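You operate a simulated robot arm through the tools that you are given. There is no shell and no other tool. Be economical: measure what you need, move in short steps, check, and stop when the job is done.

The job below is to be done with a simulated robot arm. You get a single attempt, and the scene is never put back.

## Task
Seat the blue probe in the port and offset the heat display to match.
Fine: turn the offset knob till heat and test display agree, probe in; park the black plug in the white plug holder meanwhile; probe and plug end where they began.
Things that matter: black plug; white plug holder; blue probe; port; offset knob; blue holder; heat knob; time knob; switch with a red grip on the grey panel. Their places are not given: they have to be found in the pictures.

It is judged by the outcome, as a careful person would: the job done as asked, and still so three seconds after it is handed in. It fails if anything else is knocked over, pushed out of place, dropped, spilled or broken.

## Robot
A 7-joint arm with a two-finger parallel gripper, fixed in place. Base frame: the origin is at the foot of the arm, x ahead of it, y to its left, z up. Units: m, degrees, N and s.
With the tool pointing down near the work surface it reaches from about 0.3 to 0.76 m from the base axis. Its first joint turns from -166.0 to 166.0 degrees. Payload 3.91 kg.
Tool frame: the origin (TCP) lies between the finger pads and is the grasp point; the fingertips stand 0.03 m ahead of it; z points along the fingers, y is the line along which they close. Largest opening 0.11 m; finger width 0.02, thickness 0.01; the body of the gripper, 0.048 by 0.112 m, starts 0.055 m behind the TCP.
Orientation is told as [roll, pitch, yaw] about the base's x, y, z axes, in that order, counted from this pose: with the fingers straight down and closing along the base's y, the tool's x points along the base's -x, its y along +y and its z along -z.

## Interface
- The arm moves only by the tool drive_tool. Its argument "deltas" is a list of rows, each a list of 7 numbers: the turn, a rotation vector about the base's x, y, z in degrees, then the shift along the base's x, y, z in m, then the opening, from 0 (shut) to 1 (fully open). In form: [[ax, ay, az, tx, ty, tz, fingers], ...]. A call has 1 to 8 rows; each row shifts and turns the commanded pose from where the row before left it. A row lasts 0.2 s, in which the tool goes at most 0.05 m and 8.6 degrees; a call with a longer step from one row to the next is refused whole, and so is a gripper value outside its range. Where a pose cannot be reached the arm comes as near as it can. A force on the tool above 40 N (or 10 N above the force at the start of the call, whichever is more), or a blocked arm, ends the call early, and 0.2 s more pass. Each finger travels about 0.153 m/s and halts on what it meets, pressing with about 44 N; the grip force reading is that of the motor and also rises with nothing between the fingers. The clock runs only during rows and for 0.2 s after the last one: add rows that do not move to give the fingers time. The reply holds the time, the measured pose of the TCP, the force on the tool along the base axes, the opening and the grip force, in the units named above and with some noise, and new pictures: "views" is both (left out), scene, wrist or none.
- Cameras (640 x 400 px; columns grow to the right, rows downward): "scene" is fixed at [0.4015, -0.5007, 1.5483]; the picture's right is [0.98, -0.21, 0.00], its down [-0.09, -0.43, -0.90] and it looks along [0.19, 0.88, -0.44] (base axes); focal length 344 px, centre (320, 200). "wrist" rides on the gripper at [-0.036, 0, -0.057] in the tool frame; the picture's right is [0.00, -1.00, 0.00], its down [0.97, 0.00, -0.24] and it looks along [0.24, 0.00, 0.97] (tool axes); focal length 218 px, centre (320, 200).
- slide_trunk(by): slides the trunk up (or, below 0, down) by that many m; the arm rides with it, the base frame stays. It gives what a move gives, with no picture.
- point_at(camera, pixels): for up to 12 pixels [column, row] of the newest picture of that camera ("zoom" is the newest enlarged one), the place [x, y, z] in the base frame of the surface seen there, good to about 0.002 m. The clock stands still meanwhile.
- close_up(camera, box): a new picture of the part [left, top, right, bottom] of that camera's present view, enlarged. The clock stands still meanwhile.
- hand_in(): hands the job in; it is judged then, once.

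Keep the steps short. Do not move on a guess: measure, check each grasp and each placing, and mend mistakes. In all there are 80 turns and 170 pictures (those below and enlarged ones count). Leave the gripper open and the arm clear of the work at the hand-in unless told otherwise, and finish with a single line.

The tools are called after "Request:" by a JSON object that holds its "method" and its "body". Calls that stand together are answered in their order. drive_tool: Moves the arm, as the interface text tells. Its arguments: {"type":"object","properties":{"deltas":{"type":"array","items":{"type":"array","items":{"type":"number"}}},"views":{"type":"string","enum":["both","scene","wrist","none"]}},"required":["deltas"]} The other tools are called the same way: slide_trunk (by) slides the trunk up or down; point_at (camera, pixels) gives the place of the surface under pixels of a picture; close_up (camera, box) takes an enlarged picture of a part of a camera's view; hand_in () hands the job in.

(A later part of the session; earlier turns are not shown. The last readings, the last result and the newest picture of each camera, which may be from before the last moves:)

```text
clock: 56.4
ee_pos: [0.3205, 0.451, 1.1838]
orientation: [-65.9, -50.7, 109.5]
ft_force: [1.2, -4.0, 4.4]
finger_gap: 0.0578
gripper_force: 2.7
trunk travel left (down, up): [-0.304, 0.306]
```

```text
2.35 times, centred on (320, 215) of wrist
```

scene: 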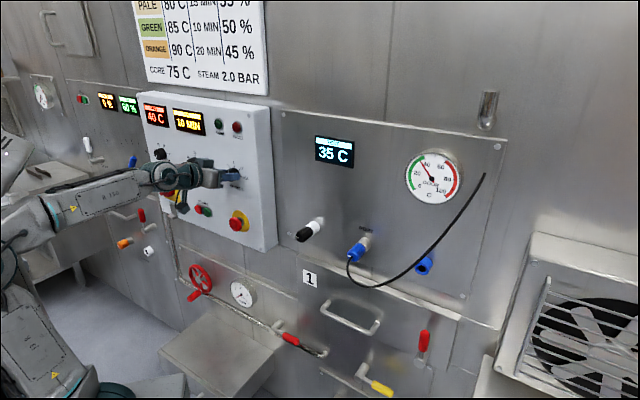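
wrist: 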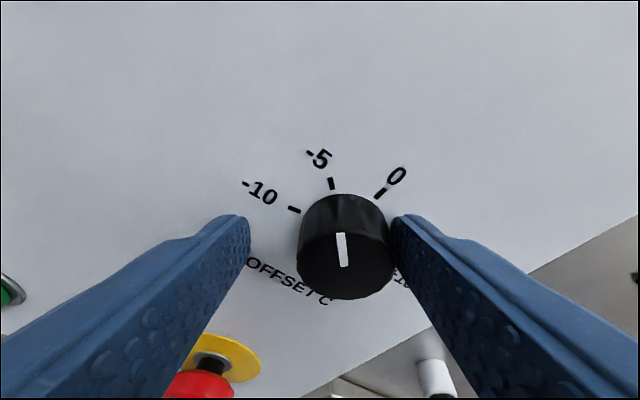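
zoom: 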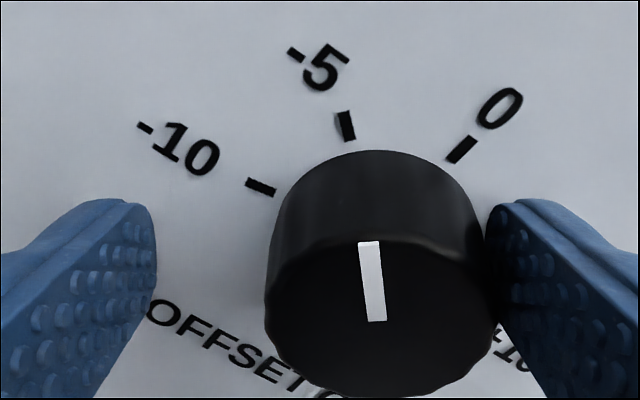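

The pointer now sits close to −5 (about −4.4) and heat equals test. The right finger still touches the knob, so I'll recentre the fingers by 7 mm and retract straight out.

Request:
{"method": "drive_tool", "body": {"deltas": [[0, 0, 0, 0.004, -0.004, 0.004, 0.55], [0, 0, 0, 0, 0, 0, 0.6], [0, 0, 0, -0.008, -0.008, 0.003, 0.6], [0, 0, 0, -0.012, -0.012, 0.004, 0.6], [0, 0, 0, -0.016, -0.016, 0.004, 0.6], [0, 0, 0, 0, 0, 0, 0.6]]}}

Request:
{"method": "close_up", "body": {"camera": "scene", "box": [130, 90, 370, 240]}}

```text
clock: 57.8
ee_pos: [0.3071, 0.4084, 1.1891]
orientation: [-62.8, -51.1, 106.1]
ft_force: [-0.5, -0.6, 0.8]
finger_gap: 0.0661
gripper_force: 0.0
trunk travel left (down, up): [-0.304, 0.306]
```

scene: 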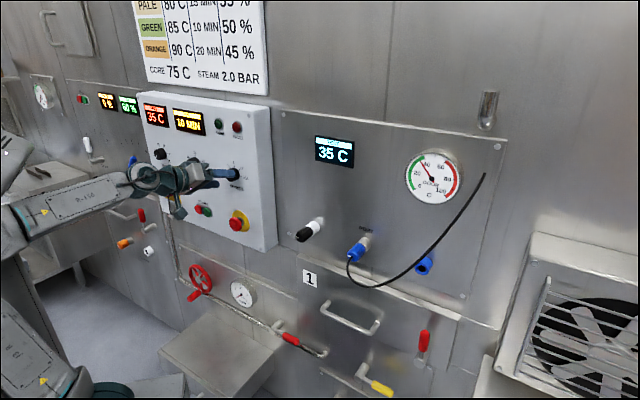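
wrist: 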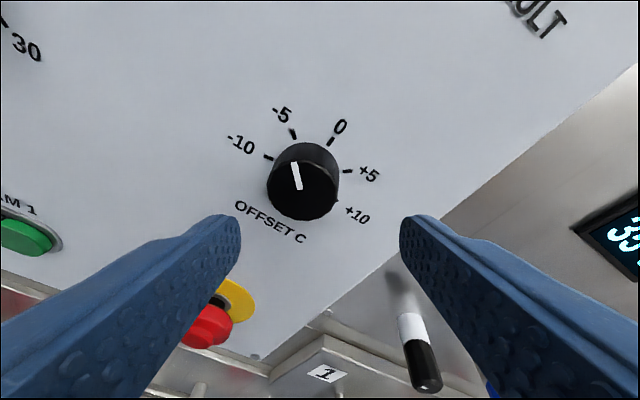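

```text
2.67 times, centred on (250, 165) of scene
```

zoom: 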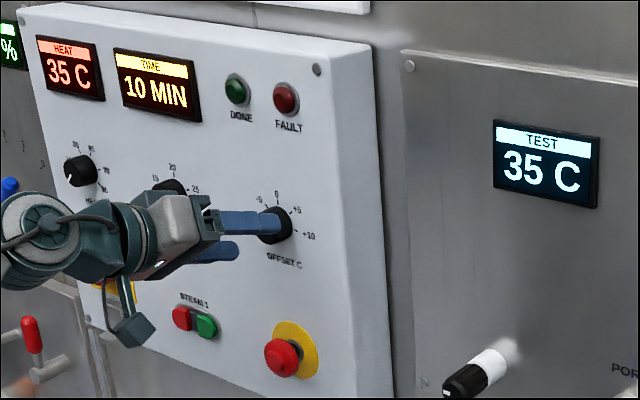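

Both displays read 35 C with the gripper away. Next: level the tool (pitch 60°, yaw 45°) while backing away from the box.

Request:
{"method": "drive_tool", "body": {"deltas": [[3.2, 6.26, -1.46, 0, -0.008, 0, 0.6], [3.2, 6.26, -1.46, 0, -0.01, 0, 0.5], [3.2, 6.26, -1.46, 0, -0.01, 0, 0.4], [3.2, 6.26, -1.46, 0.005, -0.012, 0, 0.4], [3.2, 6.26, -1.46, 0.005, -0.012, 0, 0.4], [0, 0, 0, 0.02, -0.02, 0, 0.4], [0, 0, 0, 0.03, -0.03, 0, 0.4], [0, 0, 0, 0.03, -0.03, 0, 0.4]]}}

```text
clock: 59.6
ee_pos: [0.3814, 0.279, 1.1988]
orientation: [-3.6, -61.4, 48.1]
ft_force: [-0.4, -0.3, 0.5]
finger_gap: 0.0441
gripper_force: 0.1
trunk travel left (down, up): [-0.304, 0.306]
```

scene: 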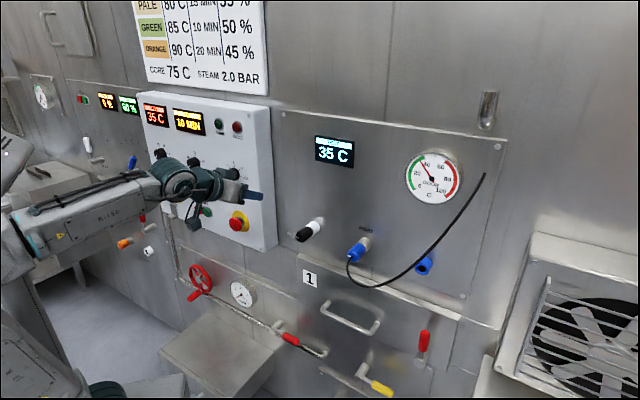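
wrist: 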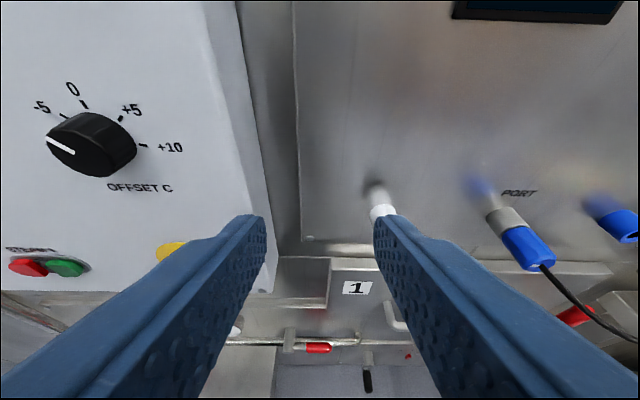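

Good. I'll check the knob pointer from here.

Request:
{"method": "close_up", "body": {"camera": "wrist", "box": [0, 70, 200, 200]}}

Request:
{"method": "close_up", "body": {"camera": "scene", "box": [130, 90, 260, 210]}}

```text
3.08 times, centred on (100, 135) of wrist
```

zoom: 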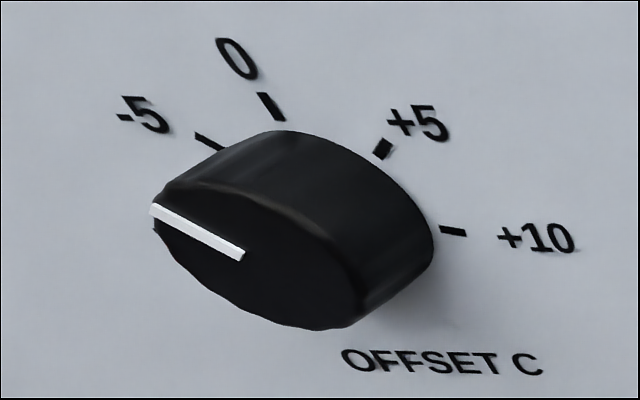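

```text
3.33 times, centred on (195, 150) of scene
```

zoom: 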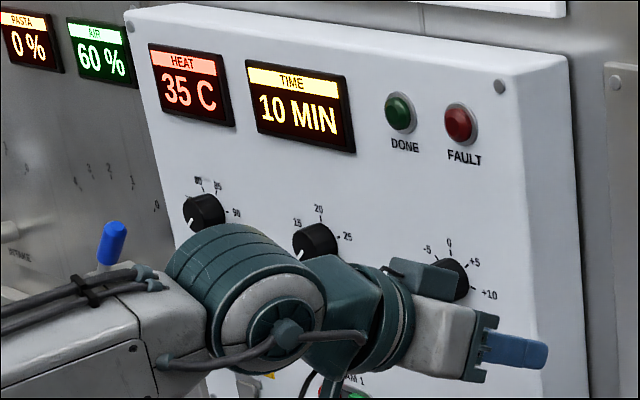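

The pointer is aligned with the −5 tick and heat = test = 35 C. Now travel along the wall to in front of the port, still high up.

Request:
{"method": "drive_tool", "body": {"deltas": [[0, 0, 0, 0.027, -0.0317, 0, 0.4], [0, 0, 0, 0.027, -0.0317, 0, 0.4], [0, 0, 0, 0.027, -0.0317, 0, 0.4], [0, 0, 0, 0.027, -0.0317, 0, 0.4], [0, 0, 0, 0.027, -0.0317, 0, 0.4], [0, 0, 0, 0.026, -0.0317, 0, 0.4], [0, 0, 0, 0, 0, 0, 0.4]], "views": "none"}}

```text
clock: 61.2
ee_pos: [0.5435, 0.0896, 1.1973]
orientation: [-3.5, -61.5, 48.2]
ft_force: [0.0, 1.4, -0.2]
finger_gap: 0.0439
gripper_force: 0.0
trunk travel left (down, up): [-0.304, 0.306]
```

Now pitch level (28.5°) and descend towards port height.

Request:
{"method": "drive_tool", "body": {"deltas": [[5.33, -4.74, 0.07, 0, 0, 0, 0.4], [5.33, -4.74, 0.07, 0, 0, 0, 0.4], [5.33, -4.74, 0.07, 0, 0, 0, 0.4], [5.33, -4.74, 0.07, 0, 0, 0, 0.4], [0, 0, 0, 0, 0, -0.045, 0.4], [0, 0, 0, 0, 0, -0.045, 0.4], [0, 0, 0, 0, 0, -0.045, 0.4], [0, 0, 0, 0, 0, 0, 0.4]]}}

```text
clock: 63.0
ee_pos: [0.5401, 0.0874, 1.0628]
orientation: [153.1, -89.9, -108.3]
ft_force: [-0.5, -0.4, 1.2]
finger_gap: 0.0437
gripper_force: 0.1
trunk travel left (down, up): [-0.304, 0.306]
```

scene: 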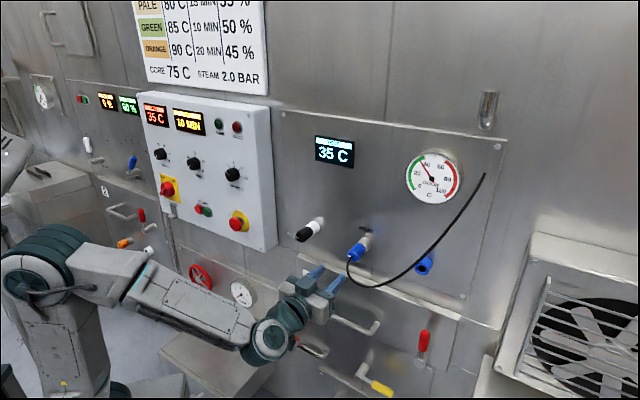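
wrist: 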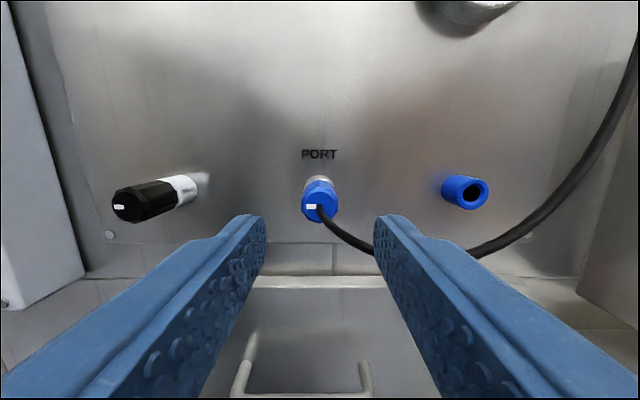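

Level and centred on the probe. I'll measure the cable's path before approaching.

Request:
{"method": "point_at", "body": {"camera": "wrist", "pixels": [[322, 210], [332, 225], [345, 236], [358, 243], [370, 247], [470, 253], [490, 247], [520, 232], [319, 193], [303, 200], [336, 200]]}}

Request:
{"method": "point_at", "body": {"camera": "scene", "pixels": [[348, 268], [352, 280], [362, 286], [375, 287], [390, 283], [410, 273]]}}

```text
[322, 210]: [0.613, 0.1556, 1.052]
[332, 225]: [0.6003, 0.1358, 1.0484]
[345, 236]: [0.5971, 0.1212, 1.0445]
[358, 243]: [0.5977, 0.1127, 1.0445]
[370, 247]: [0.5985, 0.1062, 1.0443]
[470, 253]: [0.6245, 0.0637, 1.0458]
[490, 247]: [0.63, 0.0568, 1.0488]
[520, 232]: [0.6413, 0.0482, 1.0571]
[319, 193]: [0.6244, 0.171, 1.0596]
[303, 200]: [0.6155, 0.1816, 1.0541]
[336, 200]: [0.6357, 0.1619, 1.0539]
```

```text
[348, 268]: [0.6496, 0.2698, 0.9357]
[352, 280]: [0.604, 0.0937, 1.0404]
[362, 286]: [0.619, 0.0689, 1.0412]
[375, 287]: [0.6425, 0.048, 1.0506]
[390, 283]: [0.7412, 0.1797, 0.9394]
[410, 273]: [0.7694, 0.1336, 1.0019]
```

The cable now runs level at z≈1.045, u≈0.34–0.35, n≈0.50, right where the right finger would pass. I'll approach from above with the tool pitched 30° down so fingers and palm clear it: pitch and raise first.

Request:
{"method": "drive_tool", "body": {"deltas": [[0, 0, 0, 0, 0, 0.03, 0.4], [-5.3, 5.3, 0, 0, 0, 0.015, 0.4], [-5.3, 5.3, 0, 0, 0, 0.012, 0.4], [-5.3, 5.3, 0, 0, 0, 0, 0.4], [-5.3, 5.3, 0, 0, 0, 0, 0.4], [0, 0, 0, 0, 0, 0, 0.4]]}}

```text
clock: 64.4
ee_pos: [0.5395, 0.088, 1.1203]
orientation: [-0.1, -60.0, 44.9]
ft_force: [0.5, 0.2, -1.0]
finger_gap: 0.0437
gripper_force: 0.0
trunk travel left (down, up): [-0.304, 0.306]
```

scene: 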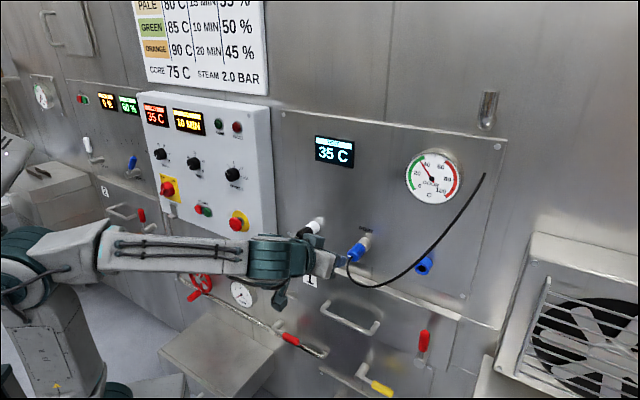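
wrist: 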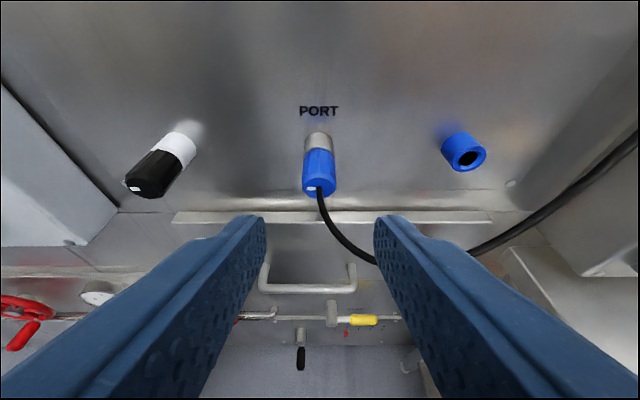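

Exactly [0, −60, 45] with the probe centred at column 319. I'll slide in along the tool direction over the cable.

Request:
{"method": "drive_tool", "body": {"deltas": [[0, 0, 0, 0.0176, 0.0176, -0.0125, 0.4], [0, 0, 0, 0.0176, 0.0176, -0.0125, 0.4], [0, 0, 0, 0.0176, 0.0176, -0.0125, 0.4], [0, 0, 0, 0.0176, 0.0176, -0.0125, 0.4], [0, 0, 0, 0.0174, 0.0174, -0.0125, 0.4], [0, 0, 0, 0, 0, 0, 0.4]]}}

Request:
{"method": "close_up", "body": {"camera": "scene", "box": [290, 200, 430, 300]}}

```text
clock: 65.8
ee_pos: [0.6281, 0.1728, 1.0594]
orientation: [-0.1, -60.1, 45.0]
ft_force: [-0.1, 0.5, -0.4]
finger_gap: 0.0439
gripper_force: 0.1
trunk travel left (down, up): [-0.304, 0.306]
```

scene: 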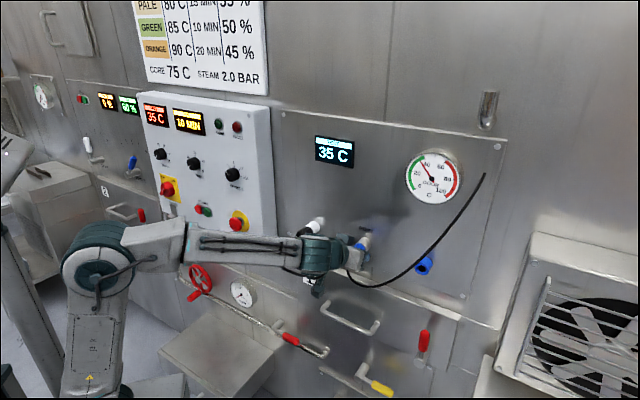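
wrist: 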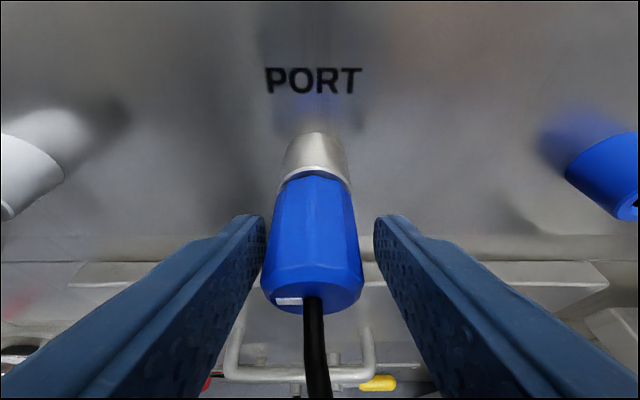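

```text
4.00 times, centred on (360, 250) of scene
```

zoom: 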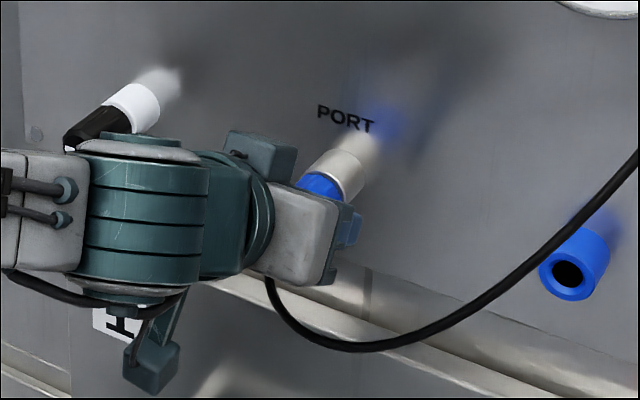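

The fingers straddle the probe with the cable free below. Shift −2 mm to centre, then close.

Request:
{"method": "drive_tool", "body": {"deltas": [[0, 0, 0, -0.0014, 0.0014, -0.001, 0.4], [0, 0, 0, 0, 0, 0, 0.3], [0, 0, 0, 0, 0, 0, 0.2], [0, 0, 0, 0, 0, 0, 0], [0, 0, 0, 0, 0, 0, 0]], "views": "wrist"}}

```text
clock: 67.0
ee_pos: [0.6273, 0.1751, 1.059]
orientation: [0.0, -60.1, 44.9]
ft_force: [0.1, -2.2, 0.4]
finger_gap: 0.0307
gripper_force: 43.5
trunk travel left (down, up): [-0.304, 0.306]
```

wrist: 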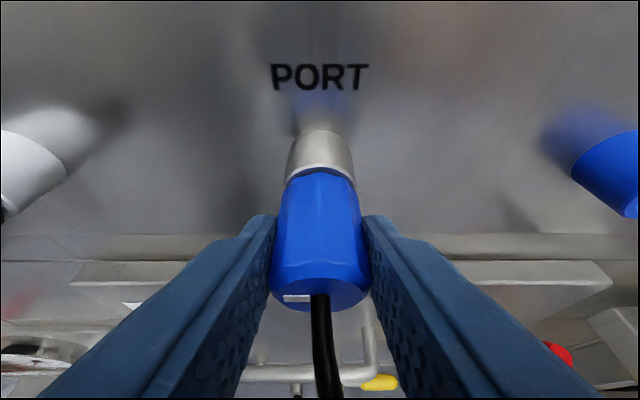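

Gripped at 0.0307 with no side load. Pull straight out 0.0735.

Request:
{"method": "drive_tool", "body": {"deltas": [[0, 0, 0, -0.005, -0.005, 0, 0], [0, 0, 0, -0.007, -0.007, 0, 0], [0, 0, 0, -0.01, -0.01, 0, 0], [0, 0, 0, -0.015, -0.015, 0, 0], [0, 0, 0, -0.015, -0.015, 0, 0], [0, 0, 0, 0, 0, 0, 0]]}}

```text
clock: 68.4
ee_pos: [0.5753, 0.1248, 1.0574]
orientation: [-0.1, -60.0, 44.8]
ft_force: [0.0, -0.2, 0.5]
finger_gap: 0.0305
gripper_force: 44.2
trunk travel left (down, up): [-0.304, 0.306]
```

scene: 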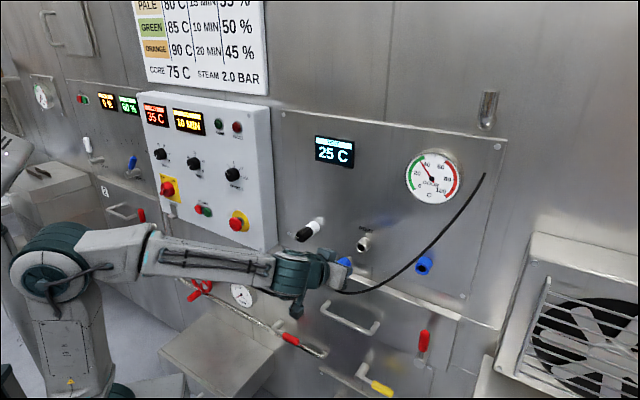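
wrist: 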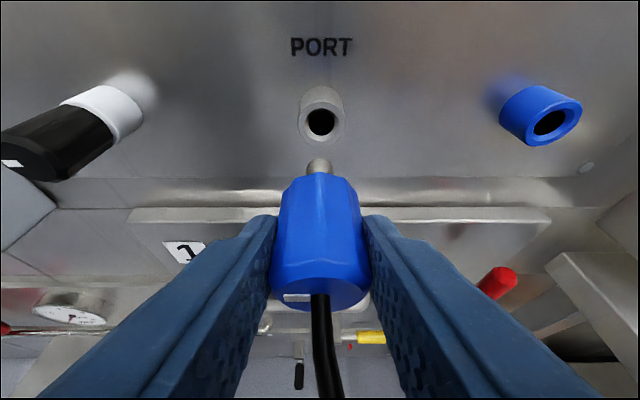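

The probe is out (test back at 25 C as before; heat stays 35). Move +0.160 along to the blue holder.

Request:
{"method": "drive_tool", "body": {"deltas": [[0, 0, 0, 0.02263, -0.02263, 0, 0], [0, 0, 0, 0.02263, -0.02263, 0, 0], [0, 0, 0, 0.02263, -0.02263, 0, 0], [0, 0, 0, 0.02263, -0.02263, 0, 0], [0, 0, 0, 0.02263, -0.02263, 0, 0], [0, 0, 0, 0, 0, 0, 0], [0, 0, 0, 0, 0, 0, 0]]}}

Request:
{"method": "close_up", "body": {"camera": "wrist", "box": [240, 80, 400, 200]}}

```text
clock: 70.0
ee_pos: [0.6885, 0.0133, 1.0583]
orientation: [0.0, -60.1, 44.9]
ft_force: [1.0, -0.1, 0.2]
finger_gap: 0.0307
gripper_force: 44.1
trunk travel left (down, up): [-0.304, 0.306]
```

scene: 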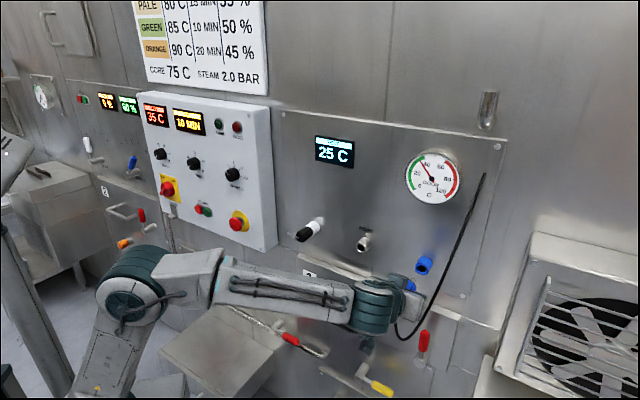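
wrist: 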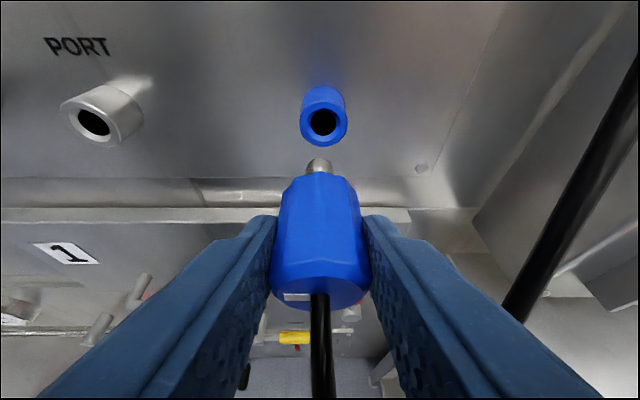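

```text
3.33 times, centred on (320, 140) of wrist
```

zoom: 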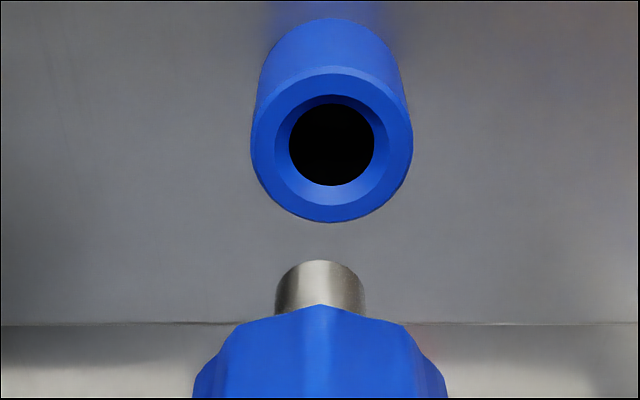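

The holder is ~2 mm to the right of the pin. Correct and advance 0.058.

Request:
{"method": "drive_tool", "body": {"deltas": [[0, 0, 0, 0.0013, -0.0013, 0, 0], [0, 0, 0, 0.012, 0.012, 0, 0], [0, 0, 0, 0.012, 0.012, 0, 0], [0, 0, 0, 0.008, 0.008, 0, 0], [0, 0, 0, 0.004, 0.004, 0, 0], [0, 0, 0, 0.003, 0.003, 0, 0], [0, 0, 0, 0, 0, 0, 0]]}}

Request:
{"method": "close_up", "body": {"camera": "wrist", "box": [240, 80, 400, 200]}}

```text
clock: 71.6
ee_pos: [0.7273, 0.0488, 1.056]
orientation: [-0.1, -60.1, 44.8]
ft_force: [0.1, -0.4, -0.2]
finger_gap: 0.0308
gripper_force: 43.6
trunk travel left (down, up): [-0.304, 0.306]
```

scene: 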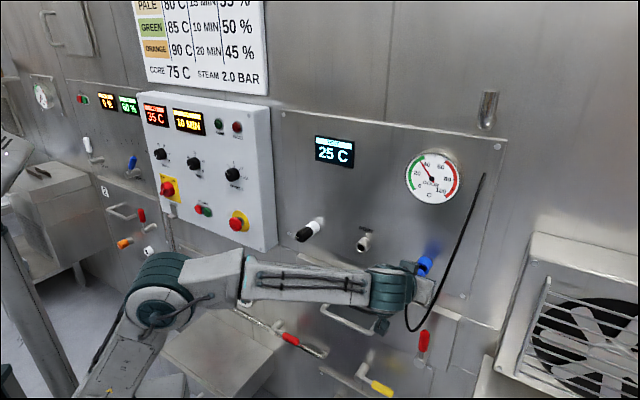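
wrist: 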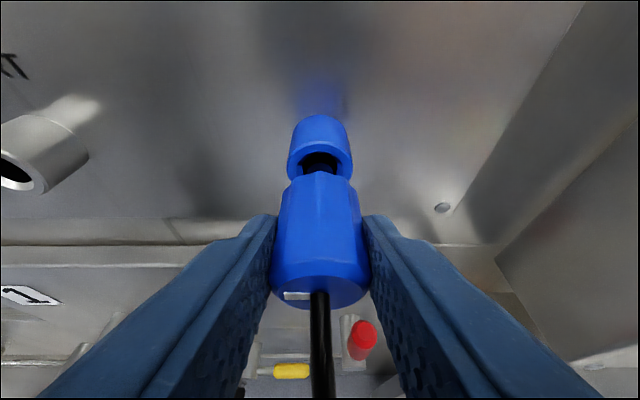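

```text
3.33 times, centred on (320, 140) of wrist
```

zoom: 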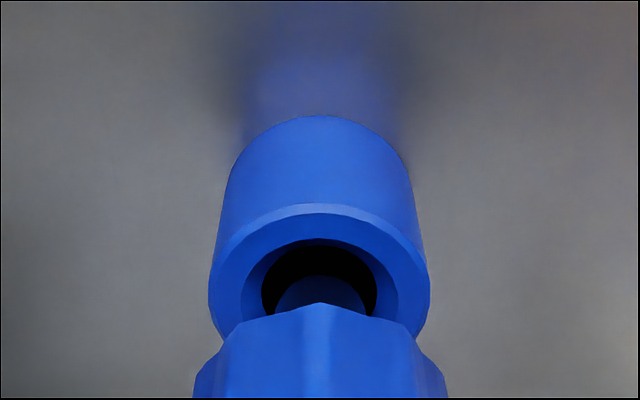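

The pin is in and centred with no force. About 0.0185 left.

Request:
{"method": "drive_tool", "body": {"deltas": [[0, 0, 0, 0.004, 0.004, 0.0005, 0], [0, 0, 0, 0.004, 0.004, 0.0005, 0], [0, 0, 0, 0.002, 0.002, 0, 0], [0, 0, 0, 0.0015, 0.0015, 0, 0], [0, 0, 0, 0.001, 0.001, 0, 0], [0, 0, 0, 0.001, 0.001, 0, 0], [0, 0, 0, 0, 0, 0, 0]]}}

Request:
{"method": "close_up", "body": {"camera": "wrist", "box": [240, 80, 400, 200]}}

```text
clock: 73.2
ee_pos: [0.7383, 0.0609, 1.0571]
orientation: [0.0, -59.8, 44.8]
ft_force: [-30.2, -13.2, -15.9]
finger_gap: 0.0306
gripper_force: 44.3
trunk travel left (down, up): [-0.304, 0.306]
```

scene: 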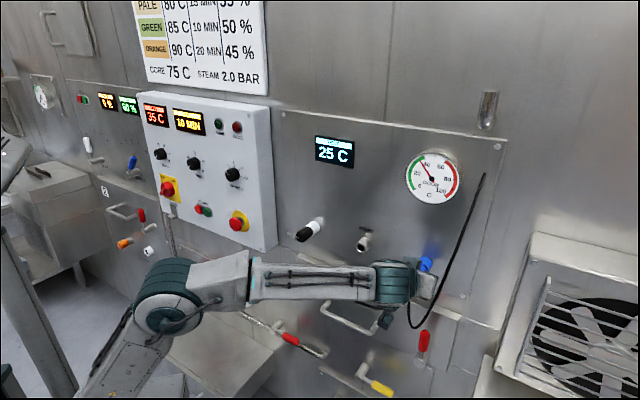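
wrist: 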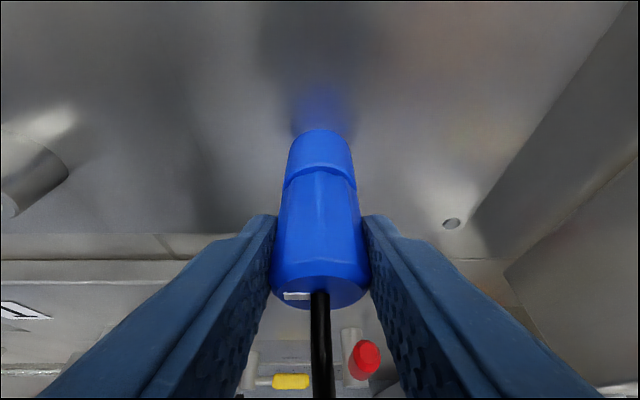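

```text
3.33 times, centred on (320, 140) of wrist
```

zoom: 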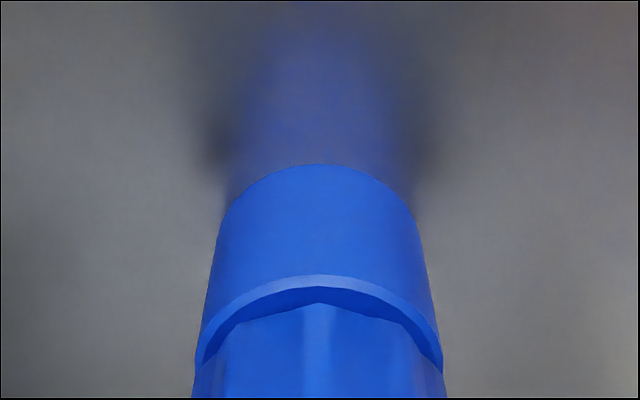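

Hard stop at 31 N, with some sideways load. Ease the lateral offset slightly and push 1 mm more.

Request:
{"method": "drive_tool", "body": {"deltas": [[0, 0, 0, -0.0006, 0.0006, -0.0012, 0], [0, 0, 0, 0.0006, 0.0006, 0, 0], [0, 0, 0, 0, 0, 0, 0]], "views": "wrist"}}

Request:
{"method": "point_at", "body": {"camera": "wrist", "pixels": [[308, 284], [340, 284], [320, 284], [320, 200], [320, 165], [320, 175]]}}

```text
clock: 74.0
ee_pos: [0.7412, 0.0619, 1.0571]
orientation: [-0.2, -60.1, 44.9]
ft_force: [-28.7, -19.5, -14.4]
finger_gap: 0.0305
gripper_force: 44.4
trunk travel left (down, up): [-0.304, 0.306]
```

wrist: 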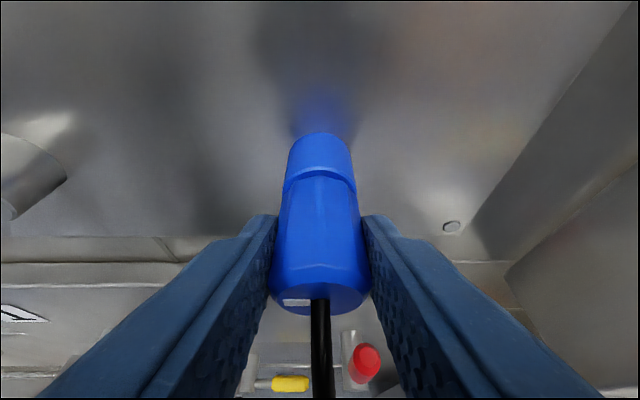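

```text
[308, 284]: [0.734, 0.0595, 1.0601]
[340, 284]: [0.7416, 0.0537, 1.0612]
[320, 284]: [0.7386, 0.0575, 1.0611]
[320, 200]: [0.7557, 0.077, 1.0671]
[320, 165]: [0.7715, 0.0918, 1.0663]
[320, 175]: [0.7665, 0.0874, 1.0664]
```

n=0.568, matching the seated depth. Relax, open, and retract up and back along the tool axis.

Request:
{"method": "drive_tool", "body": {"deltas": [[0, 0, 0, -0.0014, -0.0011, 0, 0], [0, 0, 0, 0, 0, 0, 0.3], [0, 0, 0, 0, 0, 0, 0.4], [0, 0, 0, -0.0176, -0.0176, 0.0125, 0.4], [0, 0, 0, -0.0176, -0.0176, 0.0125, 0.4], [0, 0, 0, -0.0176, -0.0176, 0.0125, 0.4], [0, 0, 0, -0.0176, -0.0176, 0.0125, 0.4], [0, 0, 0, -0.0176, -0.0176, 0.0125, 0.4]]}}

Request:
{"method": "close_up", "body": {"camera": "wrist", "box": [220, 80, 420, 260]}}

```text
clock: 75.8
ee_pos: [0.6516, -0.0264, 1.118]
orientation: [-0.1, -60.2, 45.0]
ft_force: [0.1, 0.5, 0.1]
finger_gap: 0.044
gripper_force: 0.0
trunk travel left (down, up): [-0.304, 0.306]
```

scene: 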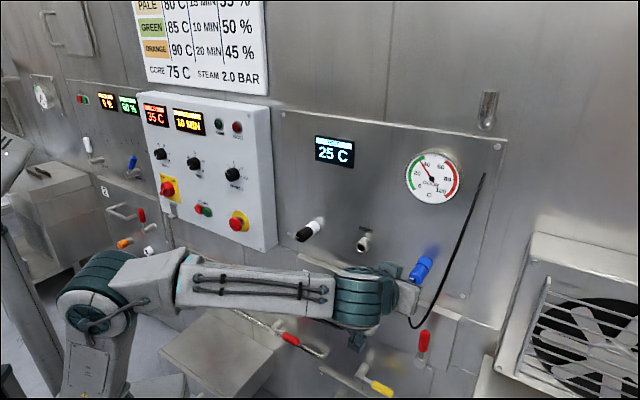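
wrist: 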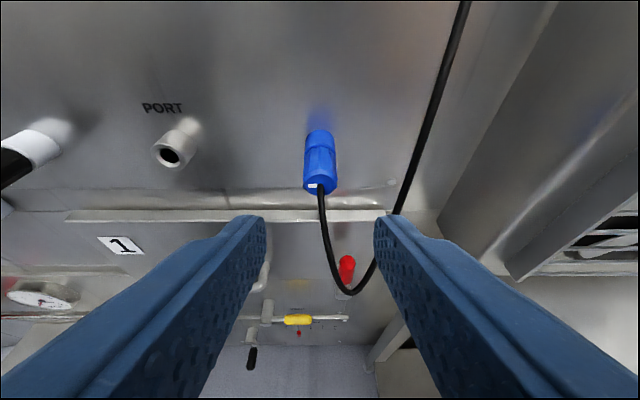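

```text
2.22 times, centred on (320, 170) of wrist
```

zoom: 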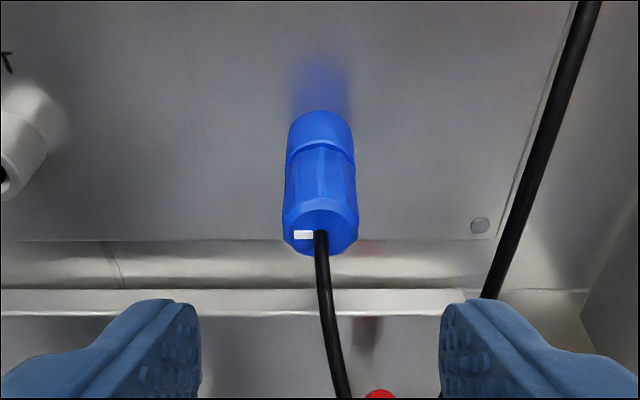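

The probe is back, seated with the cable hanging as at first. Now move −0.32 to the black plug in the white holder, keeping the pitched pose.

Request:
{"method": "drive_tool", "body": {"deltas": [[0, 0, 0, -0.0283, 0.0283, 0, 0.4], [0, 0, 0, -0.0283, 0.0283, 0, 0.4], [0, 0, 0, -0.0283, 0.0283, 0, 0.4], [0, 0, 0, -0.0283, 0.0283, 0, 0.4], [0, 0, 0, -0.0283, 0.0283, 0, 0.4], [0, 0, 0, -0.0283, 0.0283, 0, 0.4], [0, 0, 0, -0.0283, 0.0283, 0, 0.4], [0, 0, 0, -0.0283, 0.0283, 0, 0.4]]}}

```text
clock: 77.6
ee_pos: [0.4248, 0.2018, 1.1197]
orientation: [-0.1, -60.0, 44.9]
ft_force: [-0.2, 0.0, -0.6]
finger_gap: 0.0441
gripper_force: 0.2
trunk travel left (down, up): [-0.304, 0.306]
```

scene: 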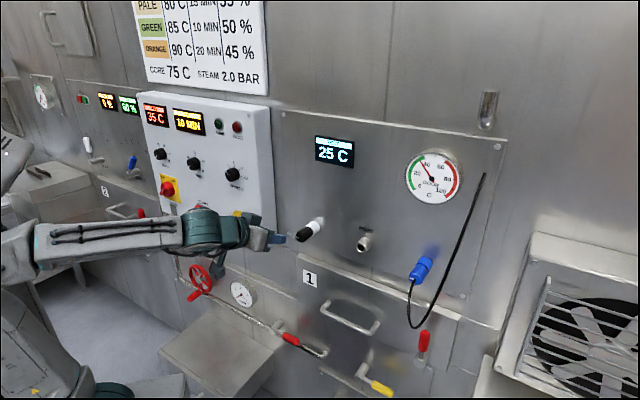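
wrist: 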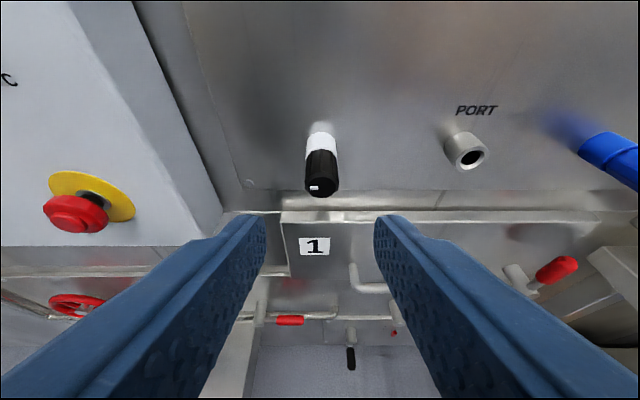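

Plug centre is at column ~322, so I'll shift +2 mm and slide in.

Request:
{"method": "drive_tool", "body": {"deltas": [[0, 0, 0, 0.0014, -0.0014, 0, 0.4], [0, 0, 0, 0.0177, 0.0177, -0.0123, 0.4], [0, 0, 0, 0.0177, 0.0177, -0.0123, 0.4], [0, 0, 0, 0.0177, 0.0177, -0.0123, 0.4], [0, 0, 0, 0.0177, 0.0177, -0.0123, 0.4], [0, 0, 0, 0.0175, 0.0175, -0.0123, 0.4], [0, 0, 0, 0, 0, 0, 0.4]]}}

```text
clock: 79.2
ee_pos: [0.5167, 0.2896, 1.0586]
orientation: [-0.1, -60.1, 44.9]
ft_force: [0.0, -0.2, 0.2]
finger_gap: 0.044
gripper_force: 0.1
trunk travel left (down, up): [-0.304, 0.306]
```

scene: 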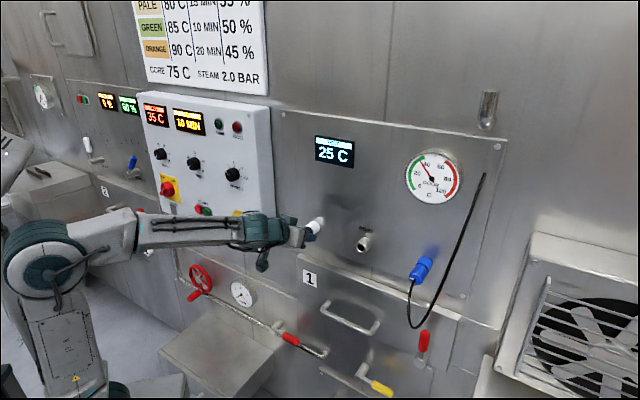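
wrist: 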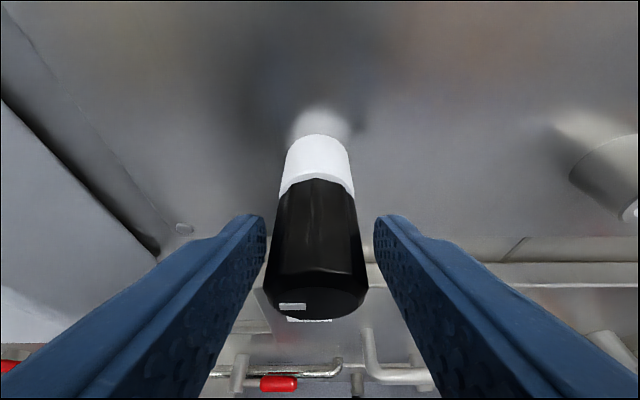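

Straddling; plug centre slightly left (315). Shift −1.2 mm and close.

Request:
{"method": "drive_tool", "body": {"deltas": [[0, 0, 0, -0.0009, 0.0009, 0, 0.4], [0, 0, 0, 0, 0, 0, 0.3], [0, 0, 0, 0, 0, 0, 0.2], [0, 0, 0, 0, 0, 0, 0], [0, 0, 0, 0, 0, 0, 0]], "views": "wrist"}}

```text
clock: 80.4
ee_pos: [0.5144, 0.2903, 1.0585]
orientation: [-0.2, -60.1, 45.0]
ft_force: [1.1, 0.3, 0.1]
finger_gap: 0.0305
gripper_force: 44.0
trunk travel left (down, up): [-0.304, 0.306]
```

wrist: 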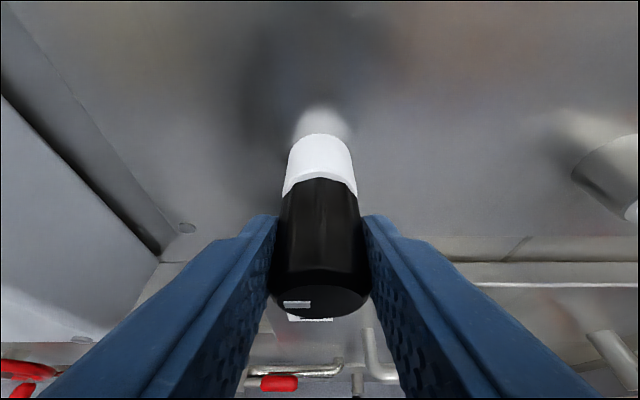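

Gripped cleanly at 0.0305. Pull straight out, then move +0.160 to the port.

Request:
{"method": "drive_tool", "body": {"deltas": [[0, 0, 0, -0.005, -0.005, 0, 0], [0, 0, 0, -0.007, -0.007, 0, 0], [0, 0, 0, -0.01, -0.01, 0, 0], [0, 0, 0, -0.015, -0.015, 0, 0], [0, 0, 0, -0.015, -0.015, 0, 0], [0, 0, 0, 0, 0, 0, 0]], "views": "wrist"}}

Request:
{"method": "drive_tool", "body": {"deltas": [[0, 0, 0, 0.02263, -0.02263, 0, 0], [0, 0, 0, 0.02263, -0.02263, 0, 0], [0, 0, 0, 0.02263, -0.02263, 0, 0], [0, 0, 0, 0.02263, -0.02263, 0, 0], [0, 0, 0, 0.02263, -0.02263, 0, 0], [0, 0, 0, 0, 0, 0, 0], [0, 0, 0, 0, 0, 0, 0]]}}

Request:
{"method": "close_up", "body": {"camera": "wrist", "box": [240, 80, 400, 200]}}

```text
clock: 81.8
ee_pos: [0.463, 0.2374, 1.0578]
orientation: [-0.1, -60.1, 44.9]
ft_force: [-0.4, 0.7, -0.4]
finger_gap: 0.0305
gripper_force: 44.2
trunk travel left (down, up): [-0.304, 0.306]
```

wrist: 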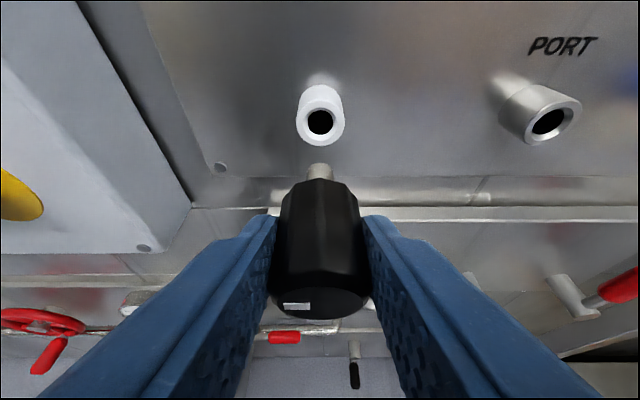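

```text
clock: 83.4
ee_pos: [0.5771, 0.1237, 1.0587]
orientation: [-0.1, -60.1, 44.9]
ft_force: [0.4, -0.5, -0.4]
finger_gap: 0.0309
gripper_force: 43.6
trunk travel left (down, up): [-0.304, 0.306]
```

scene: 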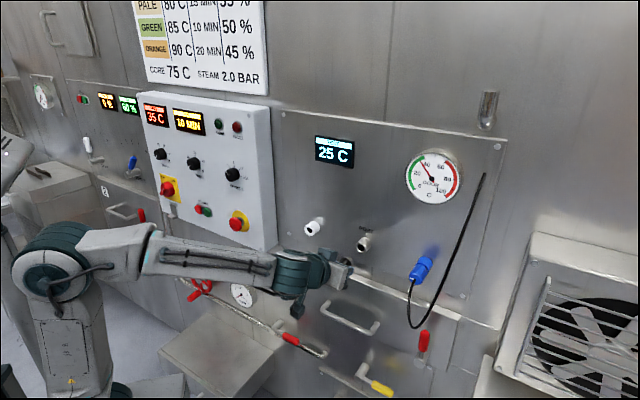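
wrist: 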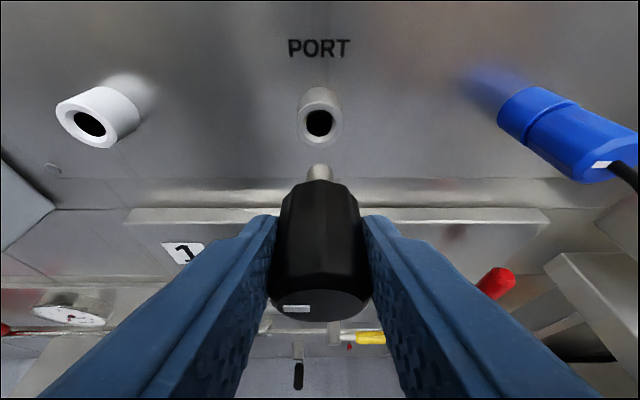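

```text
3.33 times, centred on (320, 140) of wrist
```

zoom: 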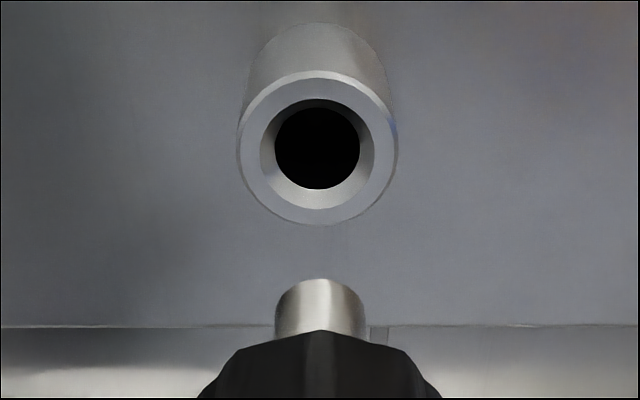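

Well aligned (hole 318, pin 320 in the enlargement). Advance 0.058.

Request:
{"method": "drive_tool", "body": {"deltas": [[0, 0, 0, 0.012, 0.012, 0, 0], [0, 0, 0, 0.012, 0.012, 0, 0], [0, 0, 0, 0.008, 0.008, 0, 0], [0, 0, 0, 0.005, 0.005, 0, 0], [0, 0, 0, 0.004, 0.004, 0, 0], [0, 0, 0, 0, 0, 0, 0]], "views": "wrist"}}

Request:
{"method": "close_up", "body": {"camera": "wrist", "box": [240, 80, 400, 200]}}

```text
clock: 84.8
ee_pos: [0.6169, 0.1646, 1.0574]
orientation: [-0.1, -60.1, 44.9]
ft_force: [-1.0, 0.2, -0.5]
finger_gap: 0.0305
gripper_force: 44.1
trunk travel left (down, up): [-0.304, 0.306]
```

wrist: 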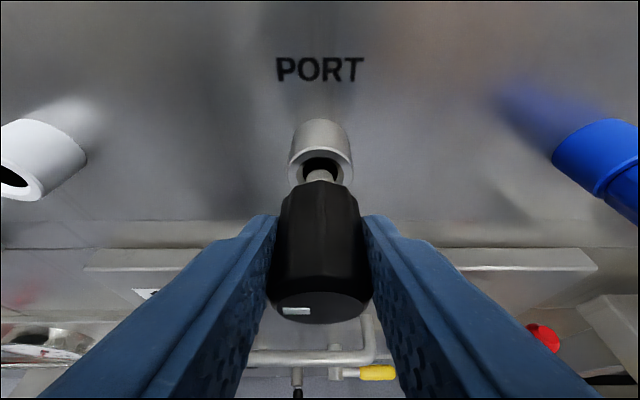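

```text
3.33 times, centred on (320, 140) of wrist
```

zoom: 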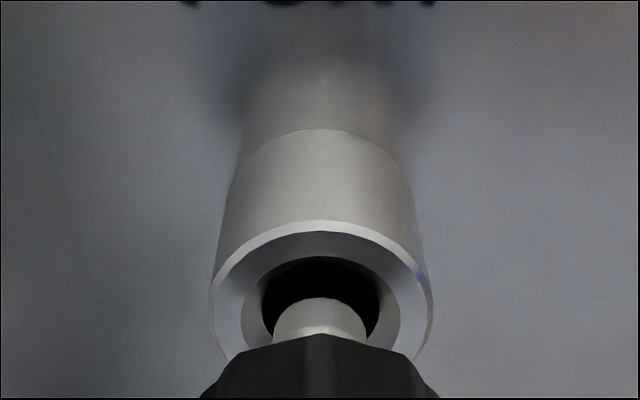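

The pin is centred in the mouth. About 0.0165 remaining.

Request:
{"method": "drive_tool", "body": {"deltas": [[0, 0, 0, 0.004, 0.004, 0, 0], [0, 0, 0, 0.003, 0.003, 0, 0], [0, 0, 0, 0.002, 0.002, 0, 0], [0, 0, 0, 0.0015, 0.0015, 0, 0], [0, 0, 0, 0.001, 0.001, 0, 0], [0, 0, 0, 0.0007, 0.0007, 0, 0], [0, 0, 0, 0, 0, 0, 0]], "views": "wrist"}}

Request:
{"method": "close_up", "body": {"camera": "wrist", "box": [240, 100, 400, 220]}}

```text
clock: 86.4
ee_pos: [0.629, 0.1783, 1.059]
orientation: [0.0, -60.1, 45.0]
ft_force: [0.5, -0.1, -0.1]
finger_gap: 0.0307
gripper_force: 44.2
trunk travel left (down, up): [-0.304, 0.306]
```

wrist: 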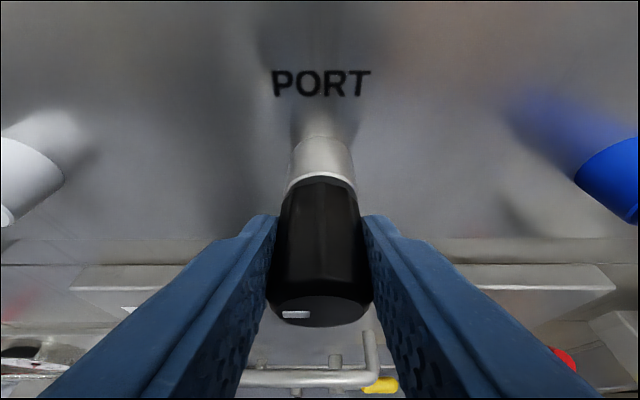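

```text
3.33 times, centred on (320, 160) of wrist
```

zoom: 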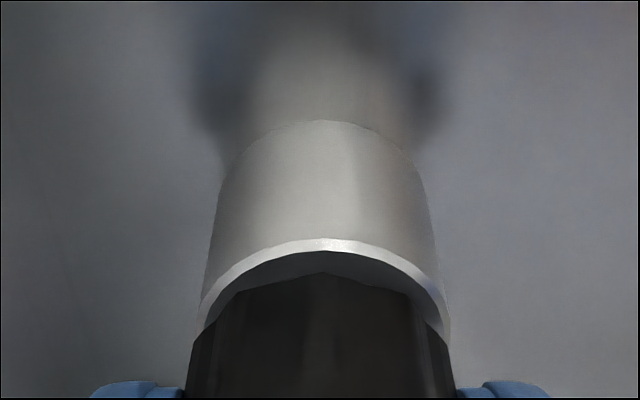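

No stop force yet, so there's still a small gap. Push in 1 mm steps until contact.

Request:
{"method": "drive_tool", "body": {"deltas": [[0, 0, 0, 0.0007, 0.0007, 0, 0], [0, 0, 0, 0.0007, 0.0007, 0, 0], [0, 0, 0, 0.0007, 0.0007, 0, 0], [0, 0, 0, 0, 0, 0, 0]], "views": "wrist"}}

Request:
{"method": "close_up", "body": {"camera": "wrist", "box": [240, 100, 400, 220]}}

```text
clock: 87.4
ee_pos: [0.6299, 0.1775, 1.0586]
orientation: [-0.1, -60.1, 44.9]
ft_force: [-9.5, -8.9, -0.8]
finger_gap: 0.0304
gripper_force: 44.3
trunk travel left (down, up): [-0.304, 0.306]
```

wrist: 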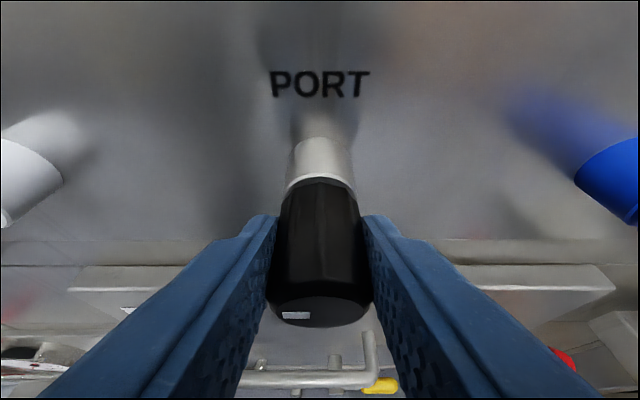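

```text
3.33 times, centred on (320, 160) of wrist
```

zoom: 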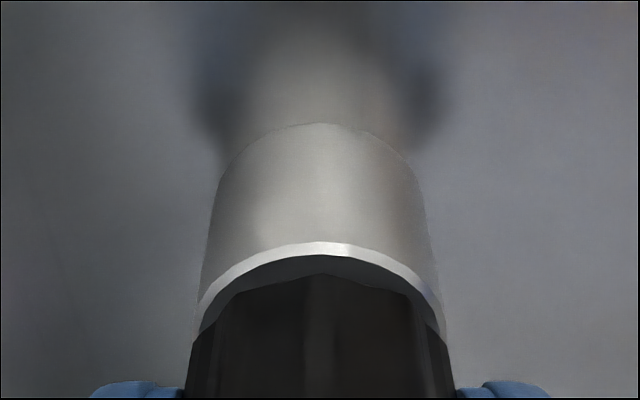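

Clean 13 N axial stop: seated. Push 1 mm more to be sure, relax, release and retract along the tool axis.

Request:
{"method": "drive_tool", "body": {"deltas": [[0, 0, 0, 0.0007, 0.0007, 0, 0], [0, 0, 0, -0.0014, -0.0014, 0, 0], [0, 0, 0, 0, 0, 0, 0.3], [0, 0, 0, 0, 0, 0, 0.4], [0, 0, 0, -0.0176, -0.0176, 0.0125, 0.4], [0, 0, 0, -0.0176, -0.0176, 0.0125, 0.4], [0, 0, 0, -0.0176, -0.0176, 0.0125, 0.4], [0, 0, 0, -0.0176, -0.0176, 0.0125, 0.4]]}}

Request:
{"method": "point_at", "body": {"camera": "wrist", "pixels": [[320, 200], [320, 210]]}}

Request:
{"method": "close_up", "body": {"camera": "scene", "box": [290, 190, 450, 300]}}

Request:
{"method": "close_up", "body": {"camera": "scene", "box": [130, 90, 370, 240]}}

```text
clock: 89.2
ee_pos: [0.5602, 0.108, 1.1086]
orientation: [-0.1, -60.0, 44.9]
ft_force: [0.7, 0.0, 0.3]
finger_gap: 0.0441
gripper_force: 0.1
trunk travel left (down, up): [-0.304, 0.306]
```

scene: 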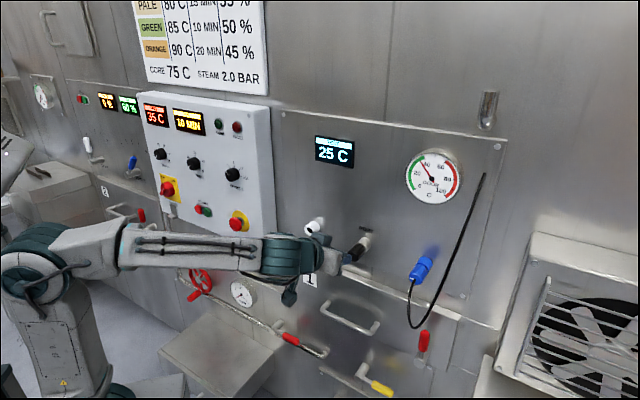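
wrist: 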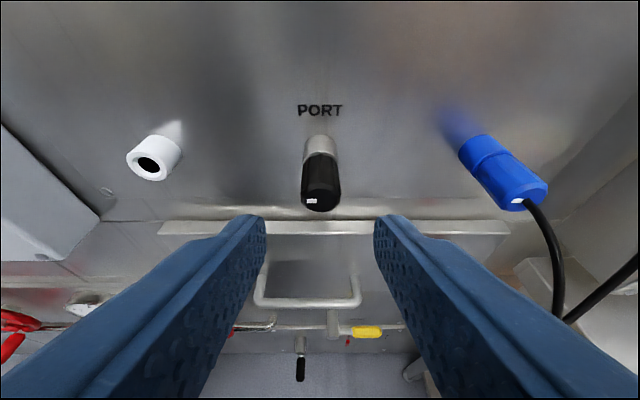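

```text
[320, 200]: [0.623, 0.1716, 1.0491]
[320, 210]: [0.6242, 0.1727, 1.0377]
```

```text
3.64 times, centred on (370, 245) of scene
```

zoom: 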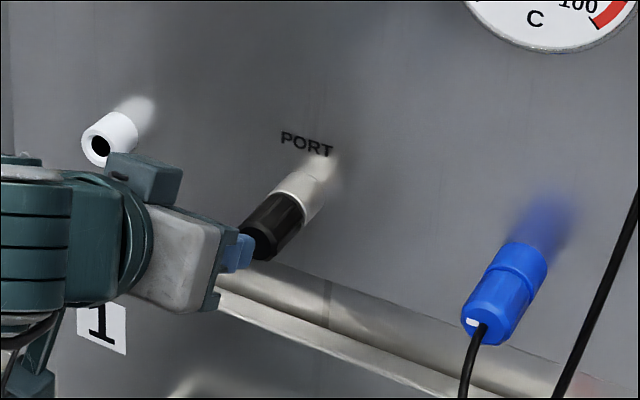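

```text
2.67 times, centred on (250, 165) of scene
```

zoom: 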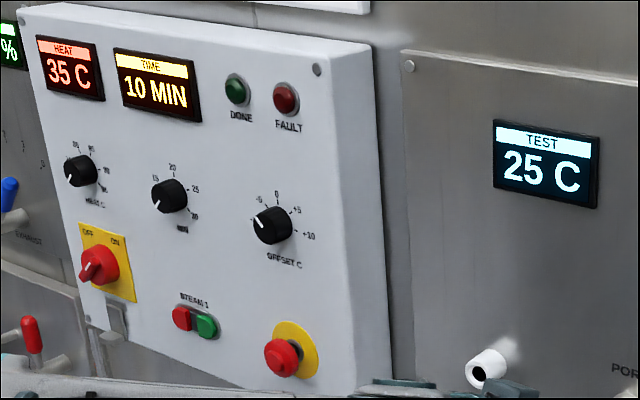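

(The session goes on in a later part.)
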